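You operate a simulated robot arm through the tools that you are given. There is no shell and no other tool.

Carry out the task below with a simulated robot arm. There is one attempt and no reset: what you move stays moved.

TASK
Wipe up the tea stain and switch the warmer off.
Fine: slide the cream mug up to the spoon pot; the sponge goes back where it was. What is to be rubbed or washed off counts as gone when no trace of it is left.

The check looks at the end state, three seconds after you hand in, the way a careful person would. Anything else that was tipped, shoved, dropped, spilled or broken makes it a failure.

THE ROBOT
A 6-joint arm with a two-finger parallel gripper, fixed in place. Base frame: the origin is on the floor under the middle of its stand, x ahead of it, y to its left, z up; the work surface is at about z = 0.91. Readings come in m, degrees, newtons and seconds.
With the tool pointing down near the work surface it reaches from about 0.24 to 0.66 m from the base axis. Its first joint turns from -66.0 to 66.0 degrees. Payload 2.9 kg.
The tool frame sits at the grasp point between the pads (the TCP): z along the fingers, y along the line on which they close. The tips reach 0.03 m beyond it. Largest opening 0.11 m; finger width 0.02, thickness 0.01; the body of the gripper, 0.048 by 0.112 m, starts 0.055 m behind the TCP.
Orientation is that of the tool frame in the base frame, as a unit quaternion [x, y, z, w]. With the fingers straight down and closing along the base's y, the tool's x points along the base's -x, its y along +y and its z along -z.

THE INTERFACE
- The arm moves only by the tool servo_tool. Its arguments are lists of equal length, an entry for each row: "offset": the shift along the base's x, y, z in units of 50 mm (1.0 is 50 mm), a list of three; "rot": the turn, a rotation vector about the base's x, y, z in units of 6 degrees (1.0 is 6 degrees), a list of three; "hand": the finger opening in m, from 0 to 0.11. In form: {"offset": [[dx, dy, dz], ...], "rot": [[rx, ry, rz], ...], "hand": [hand, ...]}. A call has 1 to 20 rows; each row shifts and turns the commanded pose from where the row before left it. A call with a number of a shift or a turn outside -1 to 1 is refused whole. A row lasts 0.2 s, in which the tool goes at most 0.05 m and 8.6 degrees; a call with a longer step from one row to the next is refused whole, and so is a gripper value outside its range. Where a pose cannot be reached the arm comes as near as it can. A force on the tool above 70 N (or 10 N above the force at the start of the call, whichever is more), or a blocked arm, ends the call early, and 0.2 s more pass. The fingers move at their own pace (about 0.108 m/s each) and stop on an object; they squeeze with about 35 N. The grip force told is the motor's: it shows also when the fingers shut on nothing. Time passes only in rows, and 0.2 s behind the last, so rows that do not move let the fingers close. It gives the time, the measured TCP pose, the force on the tool (base axes), the opening and the grip force at its end, in the units of the frame above (readings bear some noise), with the torque about the TCP (base axes, N m) and any sound that the robot's microphone picked up.
- Cameras (640 x 400 px; columns grow to the right, rows downward): "scene" is fixed at [0.1008, 0.4671, 1.3819]; the picture's right is [-0.39, -0.92, 0.00], its down [-0.53, 0.23, -0.81] and it looks along [0.75, -0.32, -0.58] (base axes); focal length 313 px, centre (320, 200). "wrist" rides on the gripper at [0.072, 0.017, -0.103] in the tool frame; the picture's right is [-0.23, 0.97, 0.00], its down [-0.76, -0.18, -0.62] and it looks along [-0.61, -0.14, 0.78] (tool axes); focal length 222 px, centre (320, 200). There is no depth. A picture from a camera that has moved, and an enlarged one, comes with that camera's place and axes in the base frame and with its lens.
- grab_frame(camera): a new picture of that camera. The clock stands still meanwhile.
- close_up(camera, box): a new picture of the part [left, top, right, bottom] of that camera's present view, enlarged. The clock stands still meanwhile.
- hand_in(): hands the job in; it is judged then, once.

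Places have to be worked out from the pictures, the camera data and where the tool is seen. Open the gripper and draw the arm clear of the work before you hand the job in, unless the task says otherwise.

The tools are called as a command line: name --argument value ..., lists and objects as JSON in quotes. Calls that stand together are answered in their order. servo_tool: Moves the arm, as the interface text tells. Its arguments: {"type":"object","properties":{"offset":{"type":"array","items":{"type":"array","items":{"type":"number"}}},"rot":{"type":"array","items":{"type":"array","items":{"type":"number"}}},"hand":{"type":"array","items":{"type":"number"}}},"required":["offset","rot","hand"]} The other tools are called the same way: grab_frame (camera) takes a picture; close_up (camera, box) takes an enlarged picture of a part of a camera's view; hand_in () hands the job in.

At the start:

```text
time_s: 0.0
tcp_pos: [0.4445, 0.111, 1.1878]
tcp_rot: [-0.001, 1.0, 0.0, 0.0]
contact_force: [0.3, 0.2, -0.1]
wrist_torque: [0.02, 0.04, -0.02]
gripper_width: 0.1101
grip_force: 0.1
```

scene: 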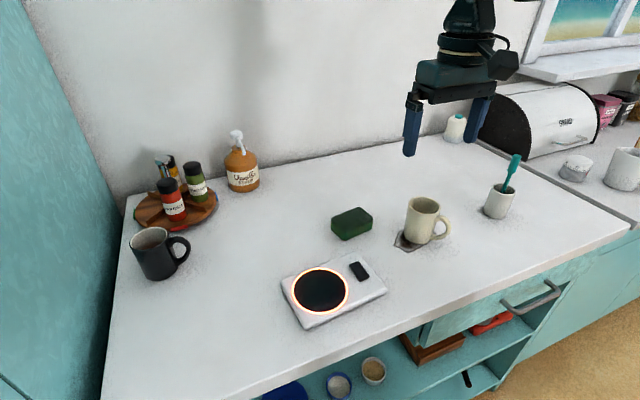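
wrist: 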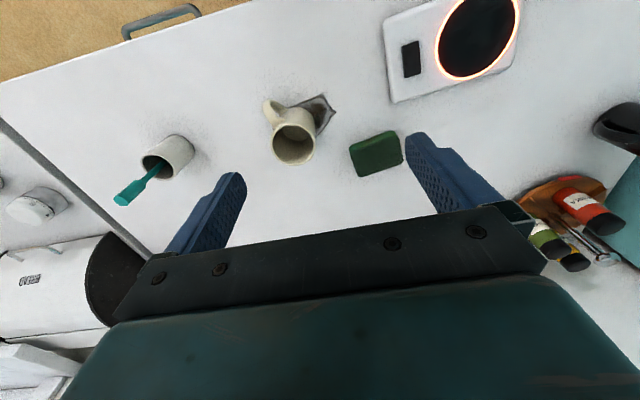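

I'll look closer at the mug, stain, sponge and warmer before moving anything.

close_up --camera "scene" --box '[260, 180, 420, 340]'

close_up --camera "scene" --box '[320, 150, 540, 290]'

close_up --camera "wrist" --box '[100, 60, 420, 220]'

close_up --camera "wrist" --box '[360, 0, 540, 120]'

```text
2.50 times, centred on (340, 260) of scene
camera zoom: at [0.1008, 0.4671, 1.3819], right [-0.39, -0.92, 0.0], down [-0.53, 0.23, -0.81], along [0.75, -0.32, -0.58], focal length 782 px, centre (270, 50)
```

zoom: 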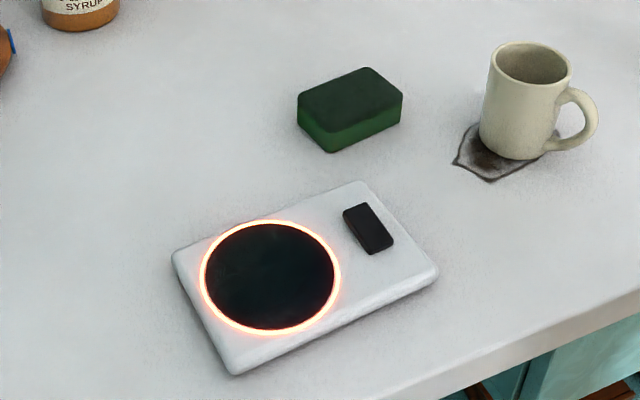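

```text
2.86 times, centred on (430, 220) of scene
camera zoom: at [0.1008, 0.4671, 1.3819], right [-0.39, -0.92, 0.0], down [-0.53, 0.23, -0.81], along [0.75, -0.32, -0.58], focal length 894 px, centre (6, 143)
```

zoom: 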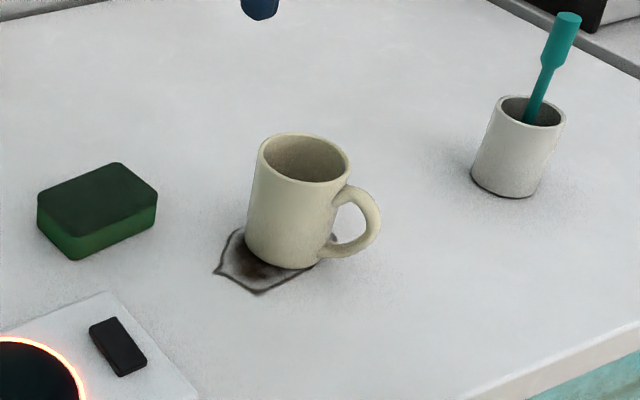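

```text
2.00 times, centred on (260, 140) of wrist
camera zoom: at [0.3711, 0.128, 1.2905], right [0.23, 0.97, 0.0], down [0.76, -0.18, 0.62], along [0.61, -0.14, -0.78], focal length 444 px, centre (440, 320)
```

zoom: 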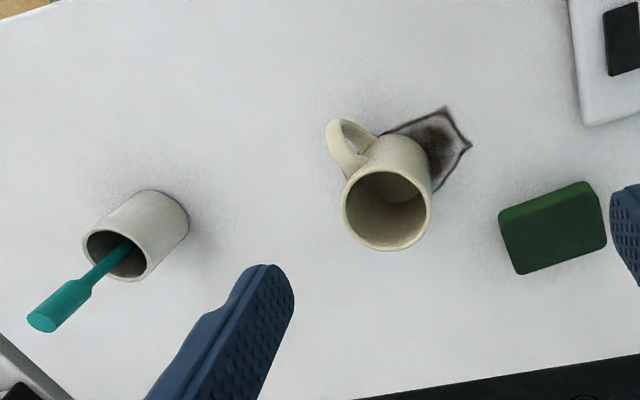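

```text
3.33 times, centred on (450, 60) of wrist
camera zoom: at [0.3711, 0.128, 1.2905], right [0.23, 0.97, 0.0], down [0.76, -0.18, 0.62], along [0.61, -0.14, -0.78], focal length 740 px, centre (-113, 667)
```

zoom: 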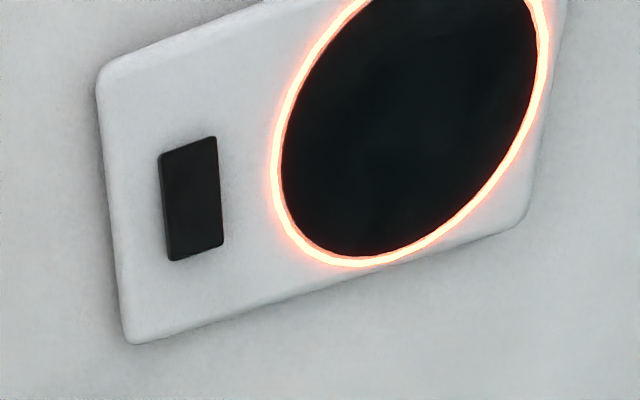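

Estimates so far, from both cameras:
- **Mug:** centred near (0.498, 0.061), about 0.09 tall, handle pointing toward -x/-y.
- **Spoon pot:** near (0.491, -0.166).
- **Sponge:** near (0.581, 0.184), turned about 9.6°.
- **Rocker switch:** near (0.441, 0.242).

I'll turn the tool -90° so the fingers close along x and the camera sits on the +y side, and move above the mug.

servo_tool --offset '[[0.0713, -0.0667, -0.06], [0.0713, -0.0667, -0.06], [0.0713, -0.0667, -0.06], [0.0713, -0.0667, -0.06], [0.0713, -0.0667, -0.06], [0.0713, -0.0667, -0.06], [0.0713, -0.0667, -0.06], [0.0713, -0.0667, -0.06], [0.0713, -0.0667, -0.06], [0.0713, -0.0667, -0.06], [0.0713, -0.0667, -0.06], [0.0713, -0.0667, -0.06], [0.0713, -0.0667, -0.06], [0.0713, -0.0667, -0.06], [0.0713, -0.0667, -0.06], [0, 0, 0]]' --rot '[[0, 0, -1], [0, 0, -1], [0, 0, -1], [0, 0, -1], [0, 0, -1], [0, 0, -1], [0, 0, -1], [0, 0, -1], [0, 0, -1], [0, 0, -1], [0, 0, -1], [0, 0, -1], [0, 0, -1], [0, 0, -1], [0, 0, -1], [0, 0, 0]]' --hand '[0.11, 0.11, 0.11, 0.11, 0.11, 0.11, 0.11, 0.11, 0.11, 0.11, 0.11, 0.11, 0.11, 0.11, 0.11, 0.11]'

```text
time_s: 3.4
tcp_pos: [0.4983, 0.0602, 1.1438]
tcp_rot: [0.707, 0.707, 0.0, 0.0]
contact_force: [0.8, 0.8, 0.1]
wrist_torque: [0.06, 0.02, 0.02]
gripper_width: 0.1098
grip_force: 0.1
```

The tool is now above the mug with the fingers closing along x. I'll take pictures from both cameras to check its alignment.

grab_frame --camera "wrist"

grab_frame --camera "scene"

```text
taken
camera wrist: at [0.5148, 0.1338, 1.246], right [0.97, -0.23, 0.0], down [-0.18, -0.76, 0.62], along [-0.14, -0.61, -0.78], focal length 222 px, centre (320, 200)
```

wrist: 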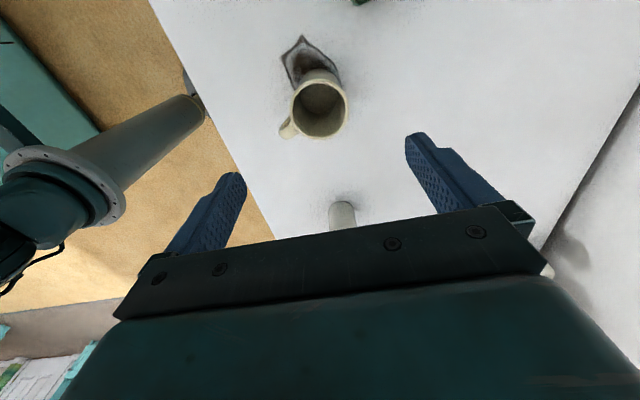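

```text
taken
```

scene: 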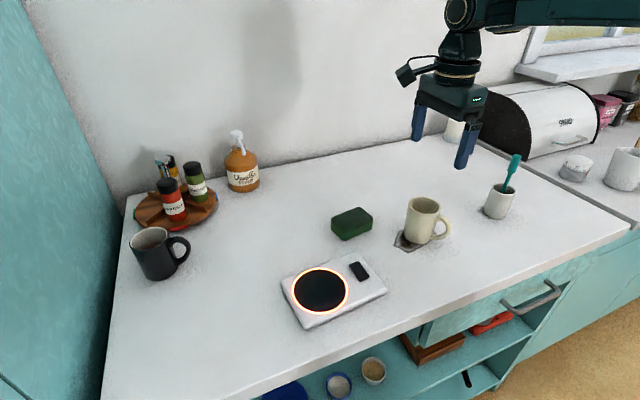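

I'll zoom the wrist view for a precise fix on the mug, handle and stain.

close_up --camera "wrist" --box '[240, 20, 400, 150]'

close_up --camera "scene" --box '[380, 140, 540, 260]'

```text
3.08 times, centred on (320, 85) of wrist
camera zoom: at [0.5148, 0.1338, 1.246], right [0.97, -0.23, 0.0], down [-0.18, -0.76, 0.62], along [-0.14, -0.61, -0.78], focal length 684 px, centre (320, 554)
```

zoom: 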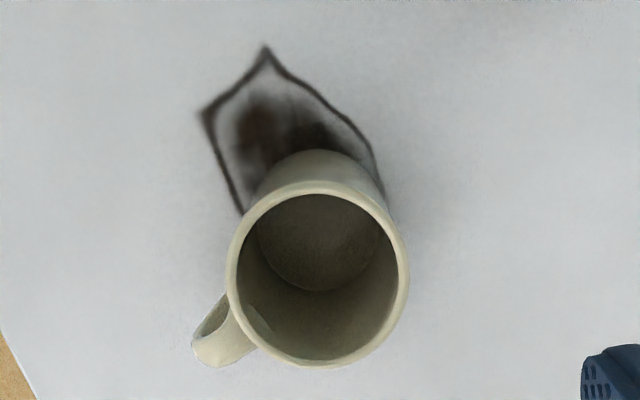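

```text
3.33 times, centred on (460, 200) of scene
camera zoom: at [0.1008, 0.4671, 1.3819], right [-0.39, -0.92, 0.0], down [-0.53, 0.23, -0.81], along [0.75, -0.32, -0.58], focal length 1042 px, centre (-147, 200)
```

zoom: 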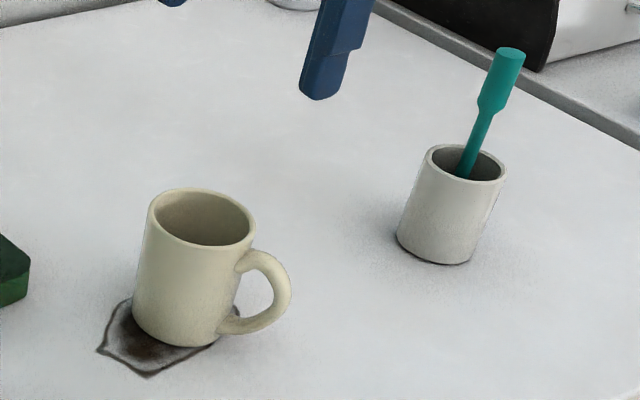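

The mug's rim centre is at about (0.498, 0.062), radius about 0.033. Its handle points toward roughly -150°, so I'll turn another -20° to clear it, then go straight down with the fingers open.

servo_tool --offset '[[0, 0.03, 0], [0, 0, 0], [0, 0, 0], [0, 0, 0], [0, 0, -0.5], [0, 0, -0.5], [0, 0, -0.5], [0, 0, -0.5], [0, 0, -0.5], [0, 0, -0.5], [0, 0, -0.3], [0, 0, -0.26], [0, 0, 0]]' --rot '[[0, 0, -1], [0, 0, -1], [0, 0, -1], [0, 0, -0.33], [0, 0, 0], [0, 0, 0], [0, 0, 0], [0, 0, 0], [0, 0, 0], [0, 0, 0], [0, 0, 0], [0, 0, 0], [0, 0, 0]]' --hand '[0.11, 0.11, 0.11, 0.11, 0.11, 0.11, 0.11, 0.11, 0.11, 0.11, 0.11, 0.11, 0.11]'

grab_frame --camera "wrist"

close_up --camera "scene" --box '[360, 140, 540, 270]'

```text
time_s: 6.2
tcp_pos: [0.4992, 0.0628, 0.965]
tcp_rot: [0.819, 0.574, 0.0, 0.0]
contact_force: [0.3, -0.4, 0.1]
wrist_torque: [0.01, 0.0, 0.0]
gripper_width: 0.1098
grip_force: 0.1
```

```text
taken
camera wrist: at [0.5375, 0.1256, 1.0674], right [0.84, -0.55, 0.0], down [-0.43, -0.66, 0.62], along [-0.34, -0.52, -0.78], focal length 222 px, centre (320, 200)
```

wrist: 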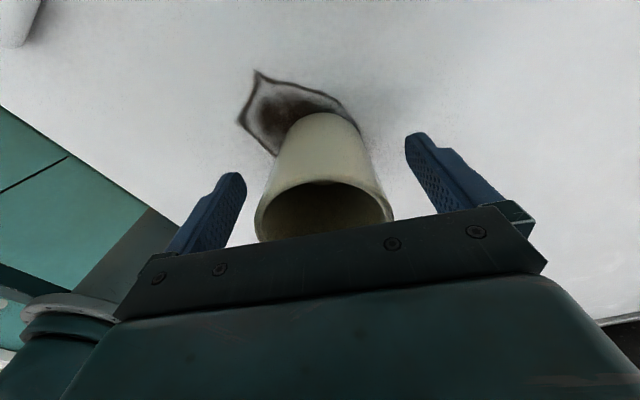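

```text
3.08 times, centred on (450, 205) of scene
camera zoom: at [0.1008, 0.4671, 1.3819], right [-0.39, -0.92, 0.0], down [-0.53, 0.23, -0.81], along [0.75, -0.32, -0.58], focal length 962 px, centre (-80, 185)
```

zoom: 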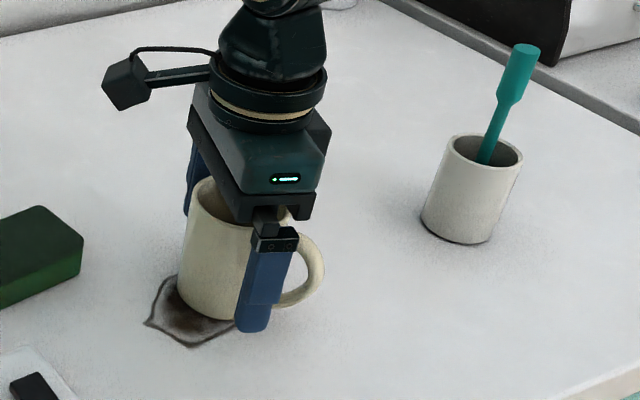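

The fingers straddle the mug and clear the handle. I'll close them on it.

servo_tool --offset '[[0, 0, 0], [0, 0, 0], [0, 0, 0], [0, 0, 0]]' --rot '[[0, 0, 0], [0, 0, 0], [0, 0, 0], [0, 0, 0]]' --hand '[0.08, 0.06, 0.05, 0.05]'

```text
time_s: 7.2
tcp_pos: [0.4991, 0.0622, 0.9664]
tcp_rot: [0.819, 0.574, 0.0, 0.0]
contact_force: [1.3, -0.5, -0.7]
wrist_torque: [0.08, -0.01, 0.03]
gripper_width: 0.0648
grip_force: 34.8
```

The grip is firm at 0.065 m. I'll slide the mug along -y to about y = -0.07 and check before closing the last gap.

servo_tool --offset '[[0, -0.15, 0], [-0.015, -0.3, 0], [-0.015, -0.4, 0], [-0.015, -0.4, 0], [-0.015, -0.4, 0], [-0.015, -0.4, 0], [-0.015, -0.3, 0], [-0.015, -0.2, 0], [0, -0.1, 0], [0, 0, 0]]' --rot '[[0, 0, 0], [0, 0, 0], [0, 0, 0], [0, 0, 0], [0, 0, 0], [0, 0, 0], [0, 0, 0], [0, 0, 0], [0, 0, 0], [0, 0, 0]]' --hand '[0.05, 0.05, 0.05, 0.05, 0.05, 0.05, 0.05, 0.05, 0.05, 0.05]'

grab_frame --camera "wrist"

close_up --camera "scene" --box '[380, 130, 560, 260]'

```text
time_s: 9.4
tcp_pos: [0.4929, -0.07, 0.9657]
tcp_rot: [0.819, 0.574, 0.0, 0.0]
contact_force: [-1.2, 0.2, -0.3]
wrist_torque: [0.09, 0.06, -0.04]
gripper_width: 0.0647
grip_force: 34.8
```

```text
taken
camera wrist: at [0.5325, -0.007, 1.0677], right [0.84, -0.55, 0.0], down [-0.43, -0.66, 0.62], along [-0.34, -0.52, -0.78], focal length 222 px, centre (320, 200)
```

wrist: 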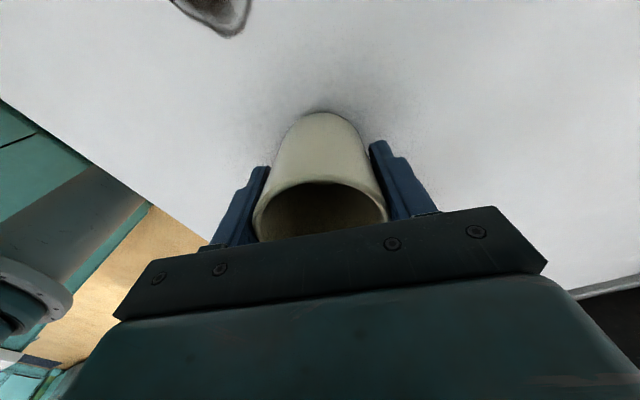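

```text
3.08 times, centred on (470, 195) of scene
camera zoom: at [0.1008, 0.4671, 1.3819], right [-0.39, -0.92, 0.0], down [-0.53, 0.23, -0.81], along [0.75, -0.32, -0.58], focal length 962 px, centre (-142, 215)
```

zoom: 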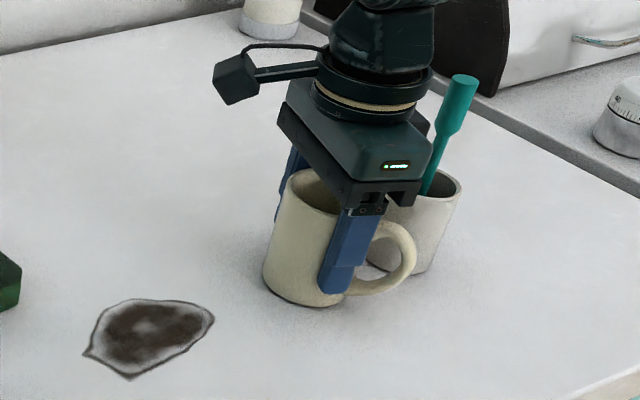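

The mug slid upright, and about 3.5 cm of gap is left. At this grip height the wrist flange would pass very close to the spoon tip, which I put at about z = 1.08. I'll release, raise the grip by 2.3 cm and regrip.

servo_tool --offset '[[0, 0, 0], [0, 0, 0], [0, 0, 0.2], [0, 0, 0.26], [0, 0, 0], [0, 0, 0], [0, 0, 0], [0, 0, 0]]' --rot '[[0, 0, 0], [0, 0, 0], [0, 0, 0], [0, 0, 0], [0, 0, 0], [0, 0, 0], [0, 0, 0], [0, 0, 0]]' --hand '[0.08, 0.08, 0.08, 0.08, 0.08, 0.05, 0.05, 0.05]'

close_up --camera "scene" --box '[400, 120, 560, 250]'

```text
time_s: 11.2
tcp_pos: [0.4928, -0.0701, 0.9887]
tcp_rot: [0.819, 0.574, 0.001, 0.001]
contact_force: [1.2, -1.4, 3.0]
wrist_torque: [-0.03, 0.02, -0.01]
gripper_width: 0.0647
grip_force: 35.5
```

```text
3.08 times, centred on (480, 185) of scene
camera zoom: at [0.1008, 0.4671, 1.3819], right [-0.39, -0.92, 0.0], down [-0.53, 0.23, -0.81], along [0.75, -0.32, -0.58], focal length 962 px, centre (-172, 246)
```

zoom: 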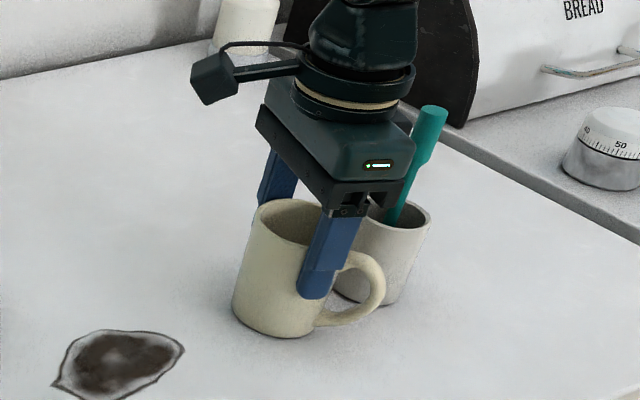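

Regripped higher at 0.065 m. I'll slide slowly another 20 mm toward the pot and watch the gap.

servo_tool --offset '[[0, -0.1, 0], [0, -0.1, 0], [0, -0.1, 0], [0, -0.1, 0], [0, 0, 0]]' --rot '[[0, 0, 0], [0, 0, 0], [0, 0, 0], [0, 0, 0], [0, 0, 0]]' --hand '[0.05, 0.05, 0.05, 0.05, 0.05]'

close_up --camera "scene" --box '[430, 140, 540, 240]'

grab_frame --camera "wrist"

```text
time_s: 12.4
tcp_pos: [0.4939, -0.0909, 0.9894]
tcp_rot: [0.82, 0.573, 0.001, -0.001]
contact_force: [-0.9, 3.6, 6.6]
wrist_torque: [0.21, 0.19, -0.09]
gripper_width: 0.0647
grip_force: 35.5
```

```text
4.00 times, centred on (485, 190) of scene
camera zoom: at [0.1007, 0.4672, 1.3818], right [-0.39, -0.92, 0.0], down [-0.53, 0.23, -0.81], along [0.75, -0.32, -0.58], focal length 1251 px, centre (-340, 240)
```

zoom: 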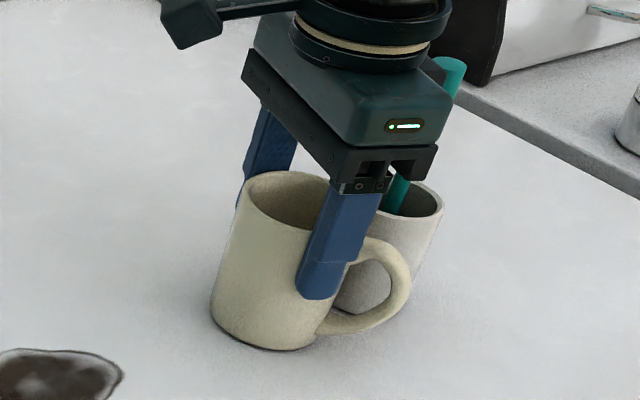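

```text
taken
camera wrist: at [0.5332, -0.0273, 1.0907], right [0.84, -0.55, 0.0], down [-0.43, -0.66, 0.62], along [-0.34, -0.52, -0.78], focal length 222 px, centre (320, 200)
```

wrist: 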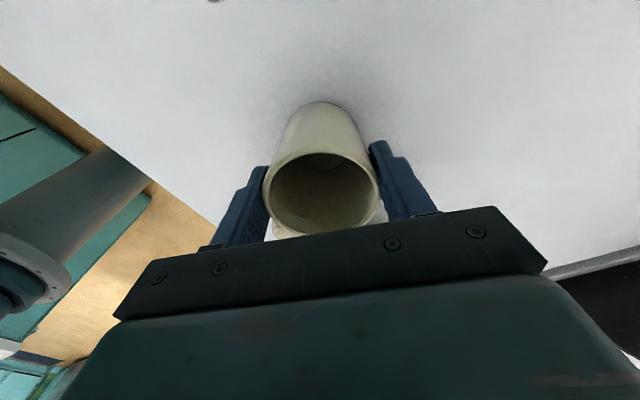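

The pot and spoon haven't moved in the picture. The 6.6 N upward force is probably the mug pressing lightly on the table. I'll ease up 1 mm and slide the last 7 mm or so in small steps.

servo_tool --offset '[[0, 0, 0.02], [0, -0.04, 0], [0, -0.04, 0], [0, -0.04, 0], [0, -0.03, 0], [0, 0, 0]]' --rot '[[0, 0, 0], [0, 0, 0], [0, 0, 0], [0, 0, 0], [0, 0, 0], [0, 0, 0]]' --hand '[0.05, 0.05, 0.05, 0.05, 0.05, 0.05]'

close_up --camera "scene" --box '[430, 140, 540, 240]'

```text
time_s: 13.8
tcp_pos: [0.4943, -0.0973, 0.9882]
tcp_rot: [0.819, 0.573, 0.0, 0.001]
contact_force: [0.1, 0.7, 0.8]
wrist_torque: [0.0, -0.01, -0.02]
gripper_width: 0.0647
grip_force: 35.2
```

```text
4.00 times, centred on (485, 190) of scene
camera zoom: at [0.1009, 0.4671, 1.3819], right [-0.39, -0.92, 0.0], down [-0.53, 0.23, -0.81], along [0.75, -0.32, -0.58], focal length 1251 px, centre (-340, 240)
```

zoom: 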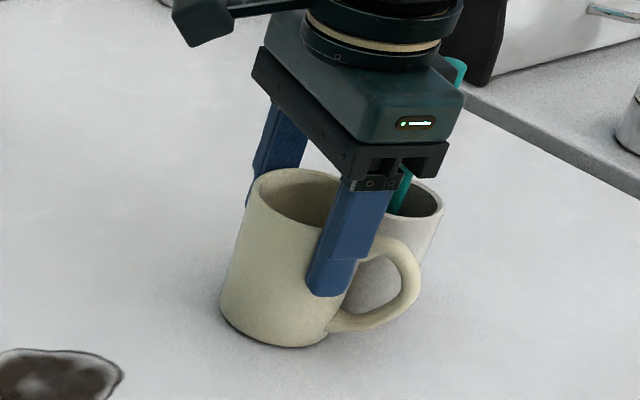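

Forces are low and the pot and spoon haven't moved. I'll release the mug, rise straight up and back off toward +y for a look.

servo_tool --offset '[[0, 0, 0], [0, 0, 0], [0, 0, 0.3], [0, 0, 0.5], [0, 0, 0.8], [0, 0, 0.8], [0, 0, 0.8], [0, 0.5, 0.5], [0, 0.8, 0], [0, 0.8, 0], [0, 0.8, 0], [0, 0, 0]]' --rot '[[0, 0, 0], [0, 0, 0], [0, 0, 0], [0, 0, 0], [0, 0, 0], [0, 0, 0], [0, 0, 0], [0, 0, 0], [0, 0, 0], [0, 0, 0], [0, 0, 0], [0, 0, 0]]' --hand '[0.085, 0.085, 0.085, 0.085, 0.085, 0.085, 0.085, 0.085, 0.085, 0.085, 0.085, 0.085]'

grab_frame --camera "wrist"

grab_frame --camera "scene"

```text
time_s: 16.4
tcp_pos: [0.4949, 0.0491, 1.1753]
tcp_rot: [0.819, 0.574, 0.0, 0.0]
contact_force: [0.8, 0.0, -0.3]
wrist_torque: [0.0, 0.0, 0.01]
gripper_width: 0.085
grip_force: 0.2
```

```text
taken
camera wrist: at [0.535, 0.1118, 1.2765], right [0.84, -0.55, 0.0], down [-0.43, -0.66, 0.62], along [-0.34, -0.52, -0.78], focal length 222 px, centre (320, 200)
```

wrist: 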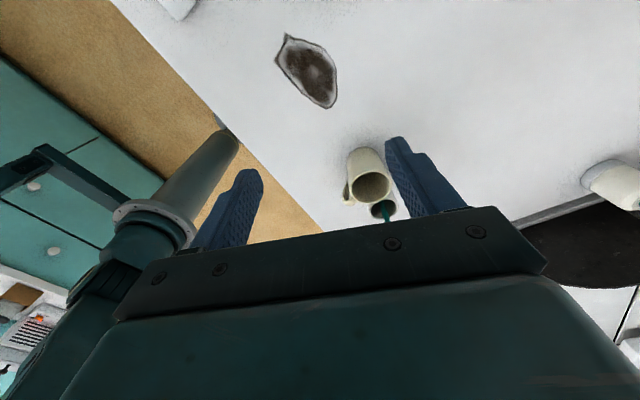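

```text
taken
```

scene: 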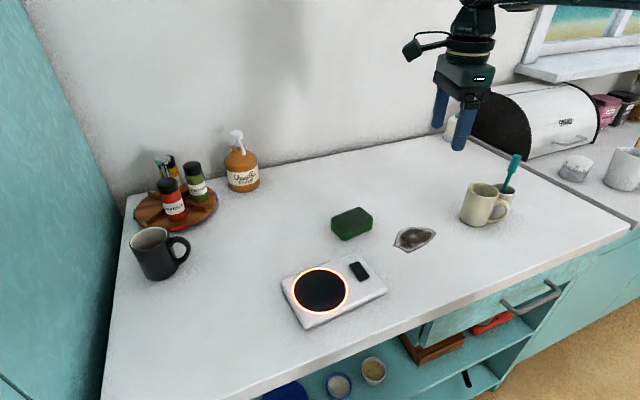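

The mug stands upright by the pot. Next I'll measure the stain and check the gap close up.

close_up --camera "scene" --box '[380, 215, 450, 260]'

close_up --camera "wrist" --box '[260, 20, 360, 120]'

close_up --camera "scene" --box '[440, 140, 540, 240]'

close_up --camera "wrist" --box '[320, 130, 420, 230]'

```text
8.89 times, centred on (415, 238) of scene
camera zoom: at [0.1008, 0.4671, 1.3819], right [-0.39, -0.92, 0.0], down [-0.53, 0.23, -0.81], along [0.75, -0.32, -0.58], focal length 2780 px, centre (-524, -133)
```

zoom: 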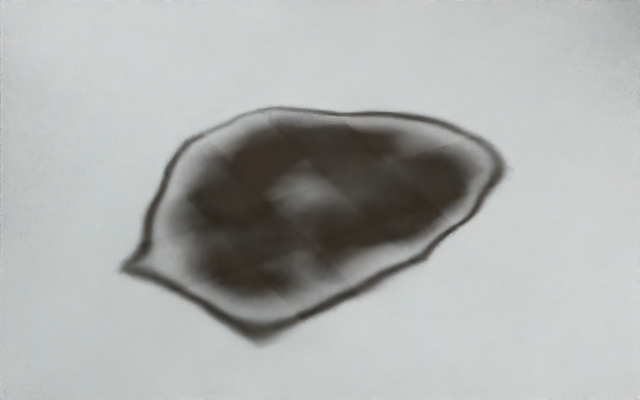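

```text
4.00 times, centred on (310, 70) of wrist
camera zoom: at [0.535, 0.1118, 1.2765], right [0.84, -0.55, 0.0], down [-0.43, -0.66, 0.62], along [-0.34, -0.52, -0.78], focal length 888 px, centre (360, 720)
```

zoom: 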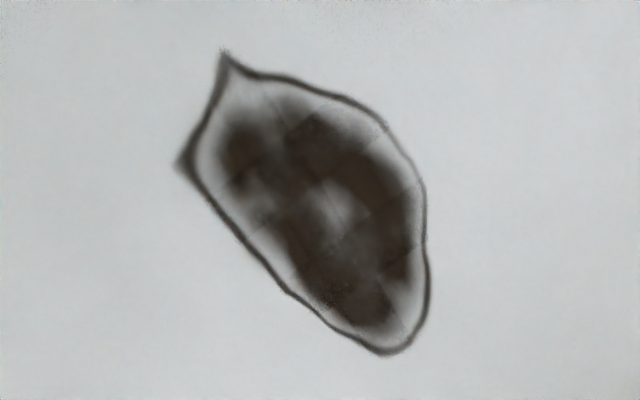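

```text
4.00 times, centred on (490, 190) of scene
camera zoom: at [0.1008, 0.4671, 1.3819], right [-0.39, -0.92, 0.0], down [-0.53, 0.23, -0.81], along [0.75, -0.32, -0.58], focal length 1251 px, centre (-360, 240)
```

zoom: 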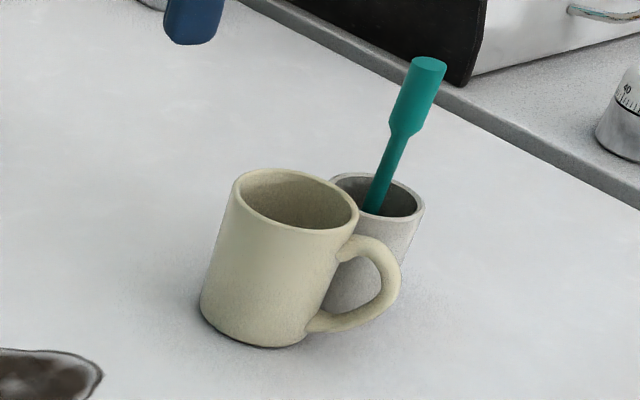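

```text
4.00 times, centred on (370, 180) of wrist
camera zoom: at [0.535, 0.1118, 1.2765], right [0.84, -0.55, 0.0], down [-0.43, -0.66, 0.62], along [-0.34, -0.52, -0.78], focal length 888 px, centre (120, 280)
```

zoom: 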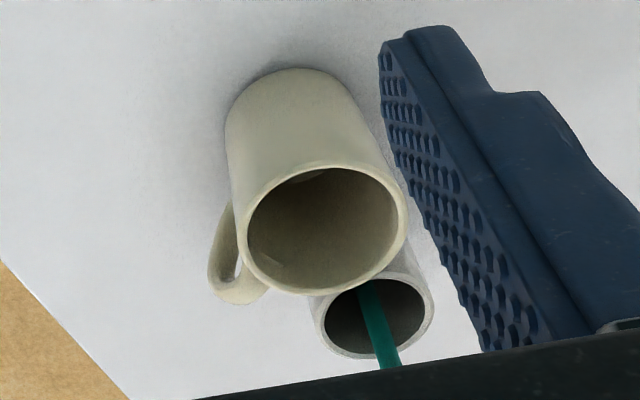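

The gap between mug and pot is about 5 mm and the pot hasn't moved. The stain covers roughly x 0.460–0.532 and y 0.015–0.130. I'll go above the sponge, turning the tool so the fingers close across its short side.

servo_tool --offset '[[0.287, 0.45, -0.25], [0.287, 0.45, -0.25], [0.287, 0.45, -0.25], [0.287, 0.45, -0.25], [0.287, 0.45, -0.25], [0.287, 0.45, -0.25], [0, 0, 0], [0, 0, 0]]' --rot '[[0, 0, 0.822], [0, 0, 0.822], [0, 0, 0.822], [0, 0, 0.822], [0, 0, 0.822], [0, 0, 0.822], [0, 0, 0], [0, 0, 0]]' --hand '[0.085, 0.085, 0.085, 0.085, 0.085, 0.085, 0.085, 0.085]'

grab_frame --camera "wrist"

close_up --camera "wrist" --box '[240, 40, 400, 160]'

close_up --camera "scene" --box '[310, 190, 400, 260]'

```text
time_s: 18.2
tcp_pos: [0.5787, 0.183, 1.0982]
tcp_rot: [0.645, 0.764, 0.0, 0.0]
contact_force: [0.1, 0.0, 0.2]
wrist_torque: [-0.01, 0.02, 0.0]
gripper_width: 0.0848
grip_force: 0.1
```

```text
taken
camera wrist: at [0.5823, 0.2582, 1.2014], right [1.0, -0.06, 0.0], down [-0.05, -0.78, 0.62], along [-0.04, -0.62, -0.78], focal length 222 px, centre (320, 200)
```

wrist: 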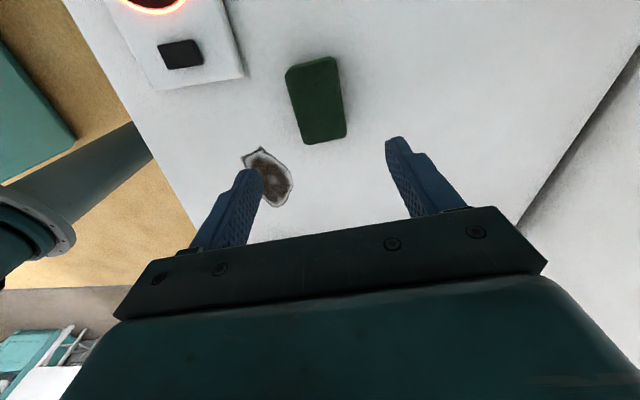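

```text
3.33 times, centred on (320, 100) of wrist
camera zoom: at [0.5823, 0.2582, 1.2014], right [1.0, -0.06, 0.0], down [-0.05, -0.78, 0.62], along [-0.04, -0.62, -0.78], focal length 740 px, centre (320, 533)
```

zoom: 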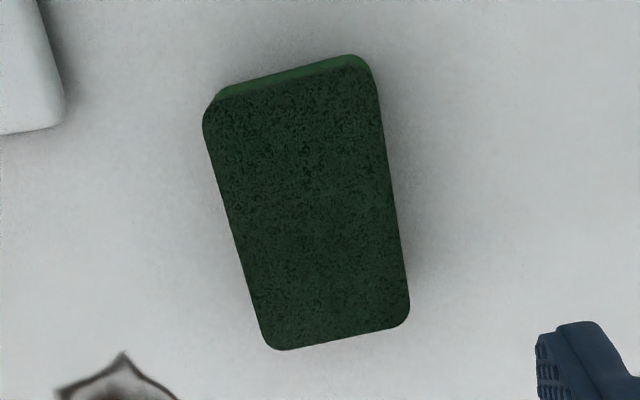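

```text
5.71 times, centred on (355, 225) of scene
camera zoom: at [0.1008, 0.4671, 1.3819], right [-0.39, -0.92, 0.0], down [-0.53, 0.23, -0.81], along [0.75, -0.32, -0.58], focal length 1787 px, centre (120, 57)
```

zoom: 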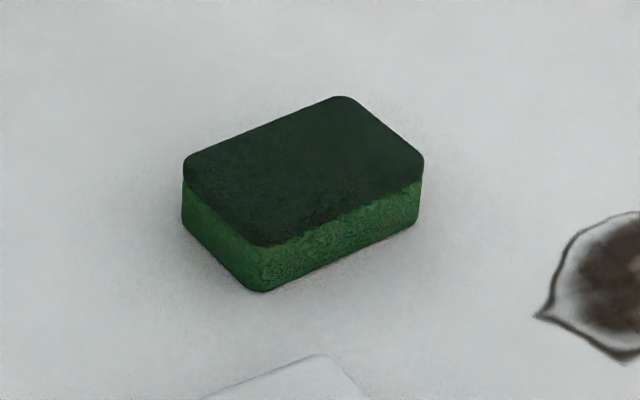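

The wrist view puts the sponge centre at about (0.577, 0.183), turned about 8°, top near z = 0.941. I'll trim the yaw slightly and lower the open fingers around it, keeping the tips about 1 cm above the table.

servo_tool --offset '[[-0.03, 0.01, -0.5], [0, 0, -0.5], [0, 0, -0.5], [0, 0, -0.5], [0, 0, -0.4], [0, 0, -0.3], [0, 0, -0.23], [0, 0, 0], [0, 0, 0]]' --rot '[[0, 0, -0.27], [0, 0, 0], [0, 0, 0], [0, 0, 0], [0, 0, 0], [0, 0, 0], [0, 0, 0], [0, 0, 0], [0, 0, 0]]' --hand '[0.085, 0.085, 0.085, 0.085, 0.085, 0.085, 0.085, 0.085, 0.085]'

grab_frame --camera "wrist"

close_up --camera "scene" --box '[310, 170, 400, 260]'

```text
time_s: 20.2
tcp_pos: [0.5782, 0.1833, 0.9524]
tcp_rot: [0.656, 0.755, 0.0, 0.0]
contact_force: [0.1, -0.6, -0.2]
wrist_torque: [0.0, 0.0, 0.0]
gripper_width: 0.085
grip_force: 0.0
```

```text
taken
camera wrist: at [0.5831, 0.2581, 1.0556], right [1.0, -0.09, 0.0], down [-0.07, -0.78, 0.62], along [-0.06, -0.62, -0.78], focal length 222 px, centre (320, 200)
```

wrist: 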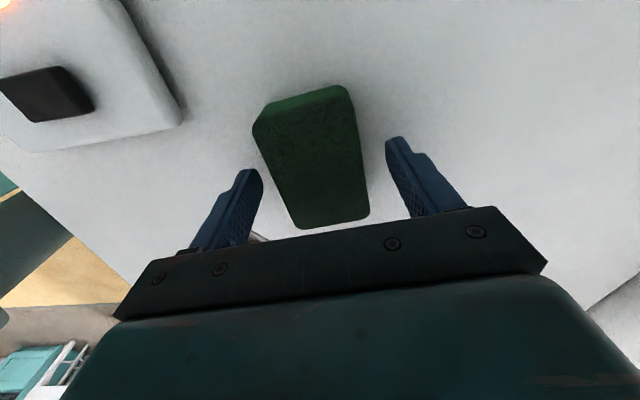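

```text
4.44 times, centred on (355, 215) of scene
camera zoom: at [0.1008, 0.4671, 1.3819], right [-0.39, -0.92, 0.0], down [-0.53, 0.23, -0.81], along [0.75, -0.32, -0.58], focal length 1390 px, centre (164, 133)
```

zoom: 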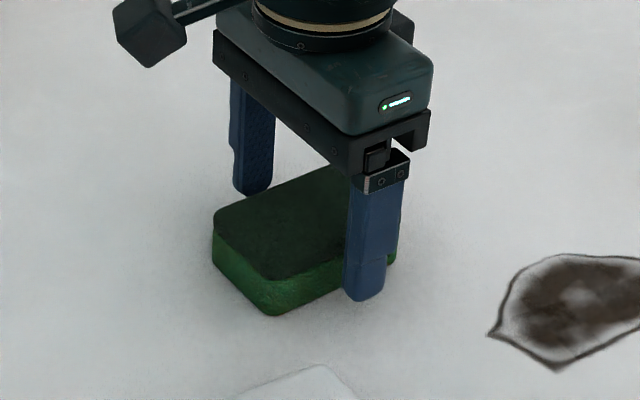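

The sponge is centred between the fingers to within about 2 mm. I'll close on it now and remember this pose, (0.578, 0.183, yaw 8°), for putting it back.

servo_tool --offset '[[0, 0, 0], [0, 0, 0], [0, 0, 0], [0, 0, 0], [0, 0, 0]]' --rot '[[0, 0, 0], [0, 0, 0], [0, 0, 0], [0, 0, 0], [0, 0, 0]]' --hand '[0.06, 0.04, 0.03, 0.03, 0.03]'

close_up --camera "scene" --box '[310, 170, 400, 260]'

```text
time_s: 21.4
tcp_pos: [0.5777, 0.1842, 0.9535]
tcp_rot: [0.655, 0.755, 0.0, -0.001]
contact_force: [0.4, -0.4, -0.6]
wrist_torque: [0.01, 0.01, 0.01]
gripper_width: 0.0528
grip_force: 34.9
```

```text
4.44 times, centred on (355, 215) of scene
camera zoom: at [0.1008, 0.4671, 1.3819], right [-0.39, -0.92, 0.0], down [-0.53, 0.23, -0.81], along [0.75, -0.32, -0.58], focal length 1390 px, centre (164, 133)
```

zoom: 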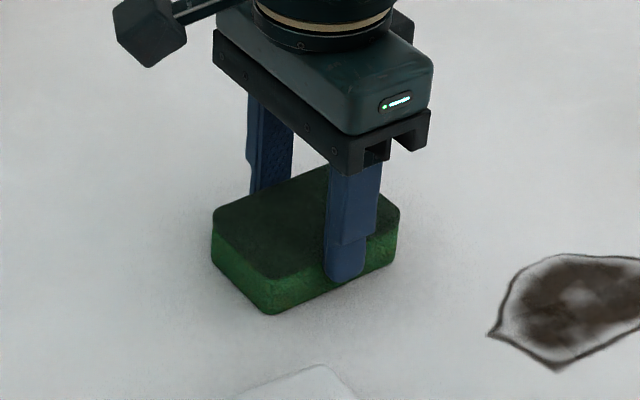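

The sponge is held at 0.053 m. I'll lift it 3 cm, carry it to the near corner of the stain and lower it until it touches.

servo_tool --offset '[[0, 0, 0.3], [0, 0, 0.3], [-0.41, -0.312, 0], [-0.41, -0.312, 0], [-0.41, -0.312, 0], [-0.41, -0.312, 0], [-0.41, -0.312, 0], [0, 0, -0.3], [0, 0, -0.2], [0, 0, -0.1], [0, 0, 0]]' --rot '[[0, 0, 0], [0, 0, 0], [0, 0, 0], [0, 0, 0], [0, 0, 0], [0, 0, 0], [0, 0, 0], [0, 0, 0], [0, 0, 0], [0, 0, 0], [0, 0, 0]]' --hand '[0.03, 0.03, 0.03, 0.03, 0.03, 0.03, 0.03, 0.03, 0.03, 0.03, 0.03]'

grab_frame --camera "scene"

```text
time_s: 23.8
tcp_pos: [0.4768, 0.1056, 0.9541]
tcp_rot: [0.656, 0.755, 0.0, 0.0]
contact_force: [0.4, -1.1, 0.0]
wrist_torque: [-0.03, 0.0, -0.02]
gripper_width: 0.0531
grip_force: 34.8
```

```text
taken
```

scene: 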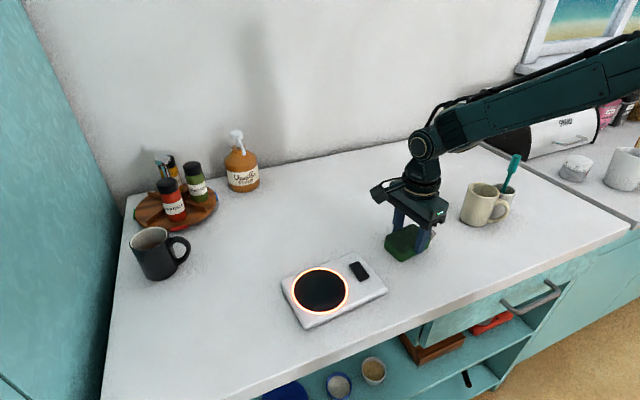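

The sponge is just at the surface with no measurable force. I'll press down in small steps to get a light contact force.

servo_tool --offset '[[0, 0, -0.04], [0, 0, -0.03], [0, 0, 0]]' --rot '[[0, 0, 0], [0, 0, 0], [0, 0, 0]]' --hand '[0.03, 0.03, 0.03]'

```text
time_s: 24.6
tcp_pos: [0.4755, 0.1056, 0.9514]
tcp_rot: [0.656, 0.755, 0.002, 0.001]
contact_force: [-4.7, -2.1, 36.1]
wrist_torque: [-0.11, 0.45, 0.03]
gripper_width: 0.053
grip_force: 35.0
```

The contact is stiff, 36 N for 3.5 mm. I'll ease up 2 mm and make the first wiping strokes along y across the stain.

servo_tool --offset '[[0, 0, 0.04], [0, -0.2, 0], [0, -0.25, 0], [0, -0.25, 0], [0, -0.25, 0], [0, -0.25, 0], [0, -0.2, 0], [0.2, 0, 0], [0.24, 0, 0], [0, 0.2, 0], [0, 0.25, 0], [0, 0.25, 0], [0, 0.25, 0], [0, 0.25, 0], [0, 0.2, 0], [0, 0, 0]]' --rot '[[0, 0, 0], [0, 0, 0], [0, 0, 0], [0, 0, 0], [0, 0, 0], [0, 0, 0], [0, 0, 0], [0, 0, 0], [0, 0, 0], [0, 0, 0], [0, 0, 0], [0, 0, 0], [0, 0, 0], [0, 0, 0], [0, 0, 0], [0, 0, 0]]' --hand '[0.03, 0.03, 0.03, 0.03, 0.03, 0.03, 0.03, 0.03, 0.03, 0.03, 0.03, 0.03, 0.03, 0.03, 0.03, 0.03]'

grab_frame --camera "scene"

grab_frame --camera "wrist"

```text
time_s: 28.0
tcp_pos: [0.4973, 0.1058, 0.9514]
tcp_rot: [0.656, 0.755, 0.0, -0.001]
contact_force: [0.6, -1.5, 4.7]
wrist_torque: [-0.03, 0.04, 0.0]
gripper_width: 0.0531
grip_force: 35.0
```

```text
taken
```

scene: 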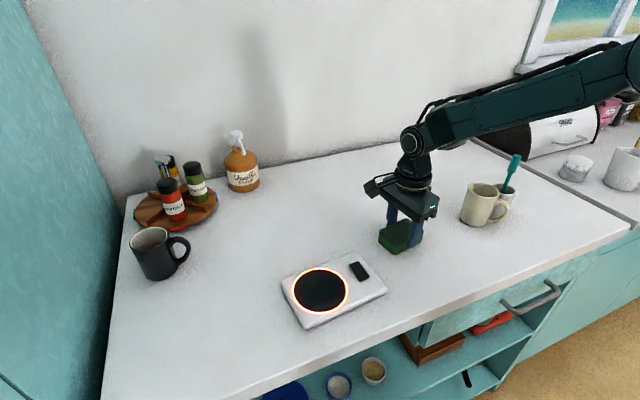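

```text
taken
camera wrist: at [0.5026, 0.1805, 1.0536], right [1.0, -0.09, 0.0], down [-0.07, -0.78, 0.62], along [-0.06, -0.62, -0.78], focal length 222 px, centre (320, 200)
```

wrist: 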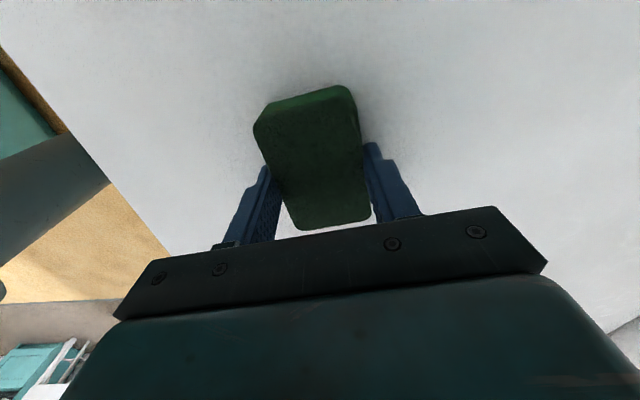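

The sponge seems to be lifting the stain, with about 5 N of contact. I'll press 0.5 mm more and wipe the far lane and the middle lane again.

servo_tool --offset '[[0.2, 0, -0.01], [0.25, 0, 0], [0, -0.25, 0], [0, -0.3, 0], [0, -0.3, 0], [0, -0.3, 0], [0, -0.3, 0], [-0.2, 0, 0], [-0.25, 0, 0], [0, 0.25, 0], [0, 0.3, 0], [0, 0.3, 0], [0, 0.3, 0], [0, 0.3, 0], [-0.22, 0, 0], [-0.22, 0, 0], [0, 0, 0]]' --rot '[[0, 0, 0], [0, 0, 0], [0, 0, 0], [0, 0, 0], [0, 0, 0], [0, 0, 0], [0, 0, 0], [0, 0, 0], [0, 0, 0], [0, 0, 0], [0, 0, 0], [0, 0, 0], [0, 0, 0], [0, 0, 0], [0, 0, 0], [0, 0, 0], [0, 0, 0]]' --hand '[0.03, 0.03, 0.03, 0.03, 0.03, 0.03, 0.03, 0.03, 0.03, 0.03, 0.03, 0.03, 0.03, 0.03, 0.03, 0.03, 0.03]'

close_up --camera "scene" --box '[360, 190, 480, 280]'

```text
time_s: 31.6
tcp_pos: [0.4744, 0.1047, 0.9513]
tcp_rot: [0.655, 0.755, -0.001, -0.001]
contact_force: [-0.3, 0.1, 1.6]
wrist_torque: [0.07, -0.06, 0.05]
gripper_width: 0.0531
grip_force: 34.9
```

```text
4.44 times, centred on (420, 235) of scene
camera zoom: at [0.1008, 0.4671, 1.3819], right [-0.39, -0.92, 0.0], down [-0.53, 0.23, -0.81], along [0.75, -0.32, -0.58], focal length 1390 px, centre (-124, 44)
```

zoom: 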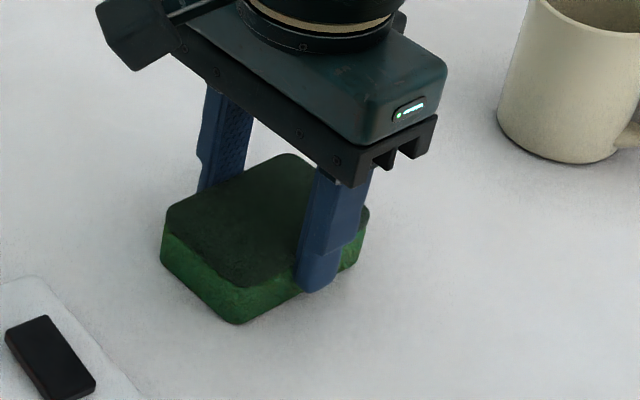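

Contact has dropped to about 2 N. I'll press about 0.7 mm more and do one more full pass over all three lanes with wider coverage before inspecting.

servo_tool --offset '[[-0.05, 0.15, -0.014], [0, -0.25, 0], [0, -0.35, 0], [0, -0.35, 0], [0, -0.35, 0], [0, -0.3, 0], [0.25, 0, 0], [0.25, 0, 0], [0, 0.35, 0], [0, 0.35, 0], [0, 0.35, 0], [0, 0.35, 0], [0, 0.2, 0], [0.22, 0, 0], [0.25, 0, 0], [0, -0.35, 0], [0, -0.35, 0], [0, -0.35, 0], [0, -0.35, 0], [0, 0, 0]]' --rot '[[0, 0, 0], [0, 0, 0], [0, 0, 0], [0, 0, 0], [0, 0, 0], [0, 0, 0], [0, 0, 0], [0, 0, 0], [0, 0, 0], [0, 0, 0], [0, 0, 0], [0, 0, 0], [0, 0, 0], [0, 0, 0], [0, 0, 0], [0, 0, 0], [0, 0, 0], [0, 0, 0], [0, 0, 0], [0, 0, 0]]' --hand '[0.03, 0.03, 0.03, 0.03, 0.03, 0.03, 0.03, 0.03, 0.03, 0.03, 0.03, 0.03, 0.03, 0.03, 0.03, 0.03, 0.03, 0.03, 0.03, 0.03]'

close_up --camera "scene" --box '[360, 190, 480, 280]'

```text
time_s: 35.8
tcp_pos: [0.5212, 0.0412, 0.9499]
tcp_rot: [0.657, 0.754, -0.001, 0.0]
contact_force: [1.1, 3.0, 8.9]
wrist_torque: [0.12, -0.11, 0.05]
gripper_width: 0.0531
grip_force: 35.4
```

```text
4.44 times, centred on (420, 235) of scene
camera zoom: at [0.1007, 0.4671, 1.3819], right [-0.39, -0.92, 0.0], down [-0.53, 0.23, -0.81], along [0.75, -0.32, -0.58], focal length 1390 px, centre (-124, 44)
```

zoom: 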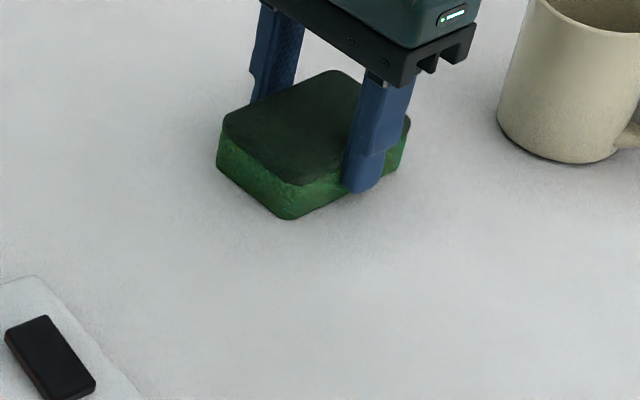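

The visible area is clean. I'll lift the sponge and carry it back above its original place, then inspect the wiped area before putting it down.

servo_tool --offset '[[0, 0, 0.3], [0, 0, 0.4], [0.226, 0.562, 0], [0.226, 0.562, 0], [0.226, 0.562, 0], [0.226, 0.562, 0], [0.226, 0.562, 0], [0, 0, 0], [0, 0, 0]]' --rot '[[0, 0, 0], [0, 0, 0], [0, 0, 0], [0, 0, 0], [0, 0, 0], [0, 0, 0], [0, 0, 0], [0, 0, 0], [0, 0, 0]]' --hand '[0.03, 0.03, 0.03, 0.03, 0.03, 0.03, 0.03, 0.03, 0.03]'

close_up --camera "scene" --box '[370, 195, 470, 270]'

grab_frame --camera "scene"

grab_frame --camera "wrist"

```text
time_s: 37.8
tcp_pos: [0.5783, 0.1837, 0.9848]
tcp_rot: [0.656, 0.754, 0.0, 0.0]
contact_force: [-0.5, 0.1, 0.1]
wrist_torque: [0.02, 0.02, 0.01]
gripper_width: 0.0528
grip_force: 35.2
```

```text
5.33 times, centred on (420, 232) of scene
camera zoom: at [0.1008, 0.4671, 1.3819], right [-0.39, -0.92, 0.0], down [-0.53, 0.23, -0.81], along [0.75, -0.32, -0.58], focal length 1668 px, centre (-213, 27)
```

zoom: 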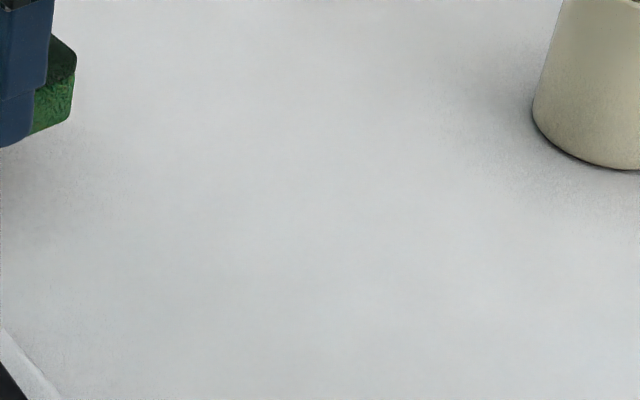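

```text
taken
```

scene: 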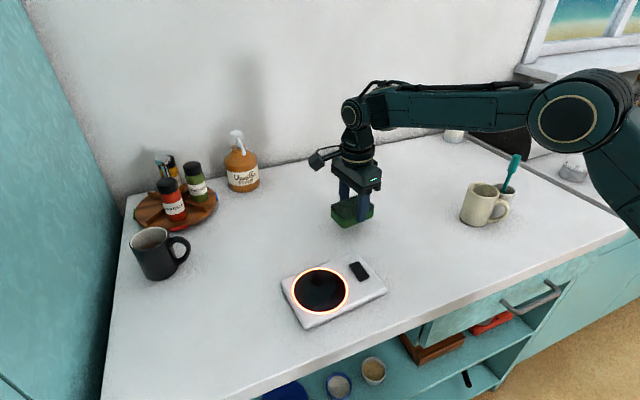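

```text
taken
camera wrist: at [0.5831, 0.2585, 1.0868], right [1.0, -0.09, 0.0], down [-0.07, -0.78, 0.62], along [-0.06, -0.62, -0.78], focal length 222 px, centre (320, 200)
```

wrist: 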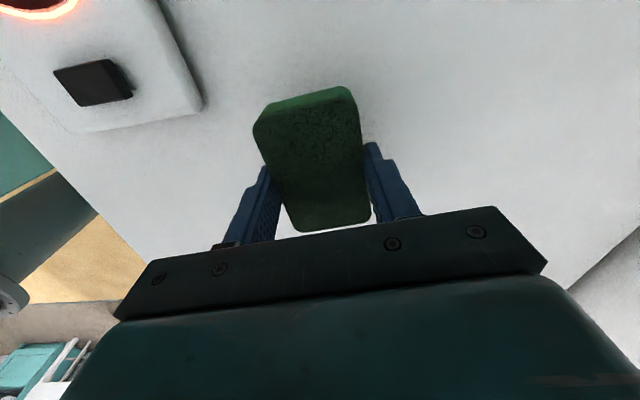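

No stain shows at this zoom. Before letting go of the sponge, I'll magnify further to look for faint traces, especially at the old edges.

close_up --camera "scene" --box '[388, 220, 444, 256]'

close_up --camera "wrist" --box '[130, 120, 300, 250]'

```text
11.11 times, centred on (416, 238) of scene
camera zoom: at [0.1008, 0.4671, 1.3819], right [-0.39, -0.92, 0.0], down [-0.53, 0.23, -0.81], along [0.75, -0.32, -0.58], focal length 3475 px, centre (-747, -222)
```

zoom: 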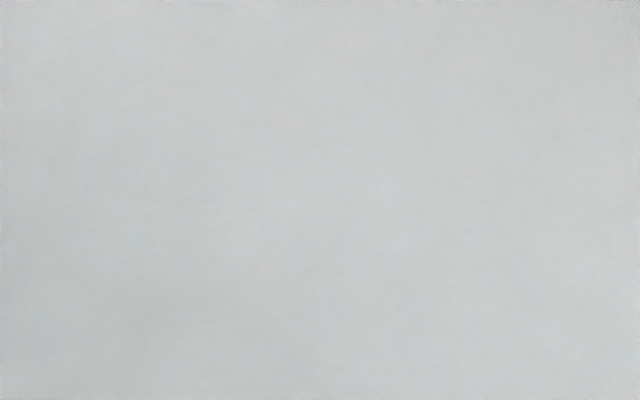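

```text
3.08 times, centred on (215, 185) of wrist
camera zoom: at [0.5831, 0.2585, 1.0868], right [1.0, -0.09, 0.0], down [-0.07, -0.78, 0.62], along [-0.06, -0.62, -0.78], focal length 684 px, centre (643, 246)
```

zoom: 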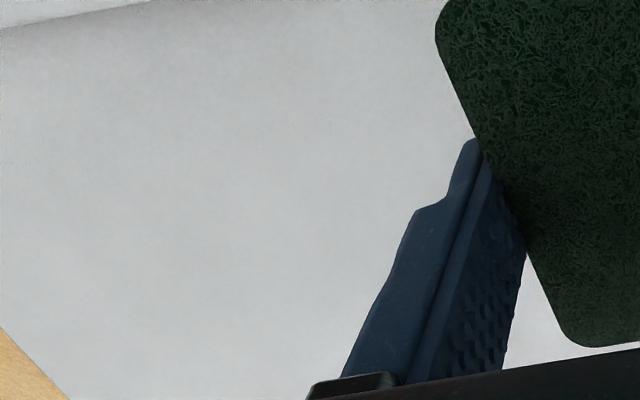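

It looks clean, but there's a very faint unevenness near (0.479, 0.119), the old near-left edge. While I still hold the sponge I'll give the area one more full rub.

servo_tool --offset '[[-0.431, -0.252, 0], [-0.431, -0.252, 0], [-0.431, -0.252, 0], [-0.431, -0.252, 0], [-0.431, -0.252, 0], [0, 0, -0.3], [0, 0, -0.3], [0, 0, -0.11], [0, -0.34, 0], [0, -0.34, 0], [0, -0.34, 0], [0, -0.34, 0], [0, -0.34, 0], [0.25, 0, 0], [0.25, 0, 0], [0, 0.34, 0], [0, 0.34, 0], [0, 0.34, 0], [0, 0.34, 0], [0, 0.34, 0]]' --rot '[[0, 0, 0], [0, 0, 0], [0, 0, 0], [0, 0, 0], [0, 0, 0], [0, 0, 0], [0, 0, 0], [0, 0, 0], [0, 0, 0], [0, 0, 0], [0, 0, 0], [0, 0, 0], [0, 0, 0], [0, 0, 0], [0, 0, 0], [0, 0, 0], [0, 0, 0], [0, 0, 0], [0, 0, 0], [0, 0, 0]]' --hand '[0.03, 0.03, 0.03, 0.03, 0.03, 0.03, 0.03, 0.03, 0.03, 0.03, 0.03, 0.03, 0.03, 0.03, 0.03, 0.03, 0.03, 0.03, 0.03, 0.03]'

```text
time_s: 42.0
tcp_pos: [0.4934, 0.1202, 0.9486]
tcp_rot: [0.656, 0.755, 0.0, 0.0]
contact_force: [0.0, -2.5, 3.2]
wrist_torque: [-0.12, 0.0, -0.01]
gripper_width: 0.0529
grip_force: 35.2
```

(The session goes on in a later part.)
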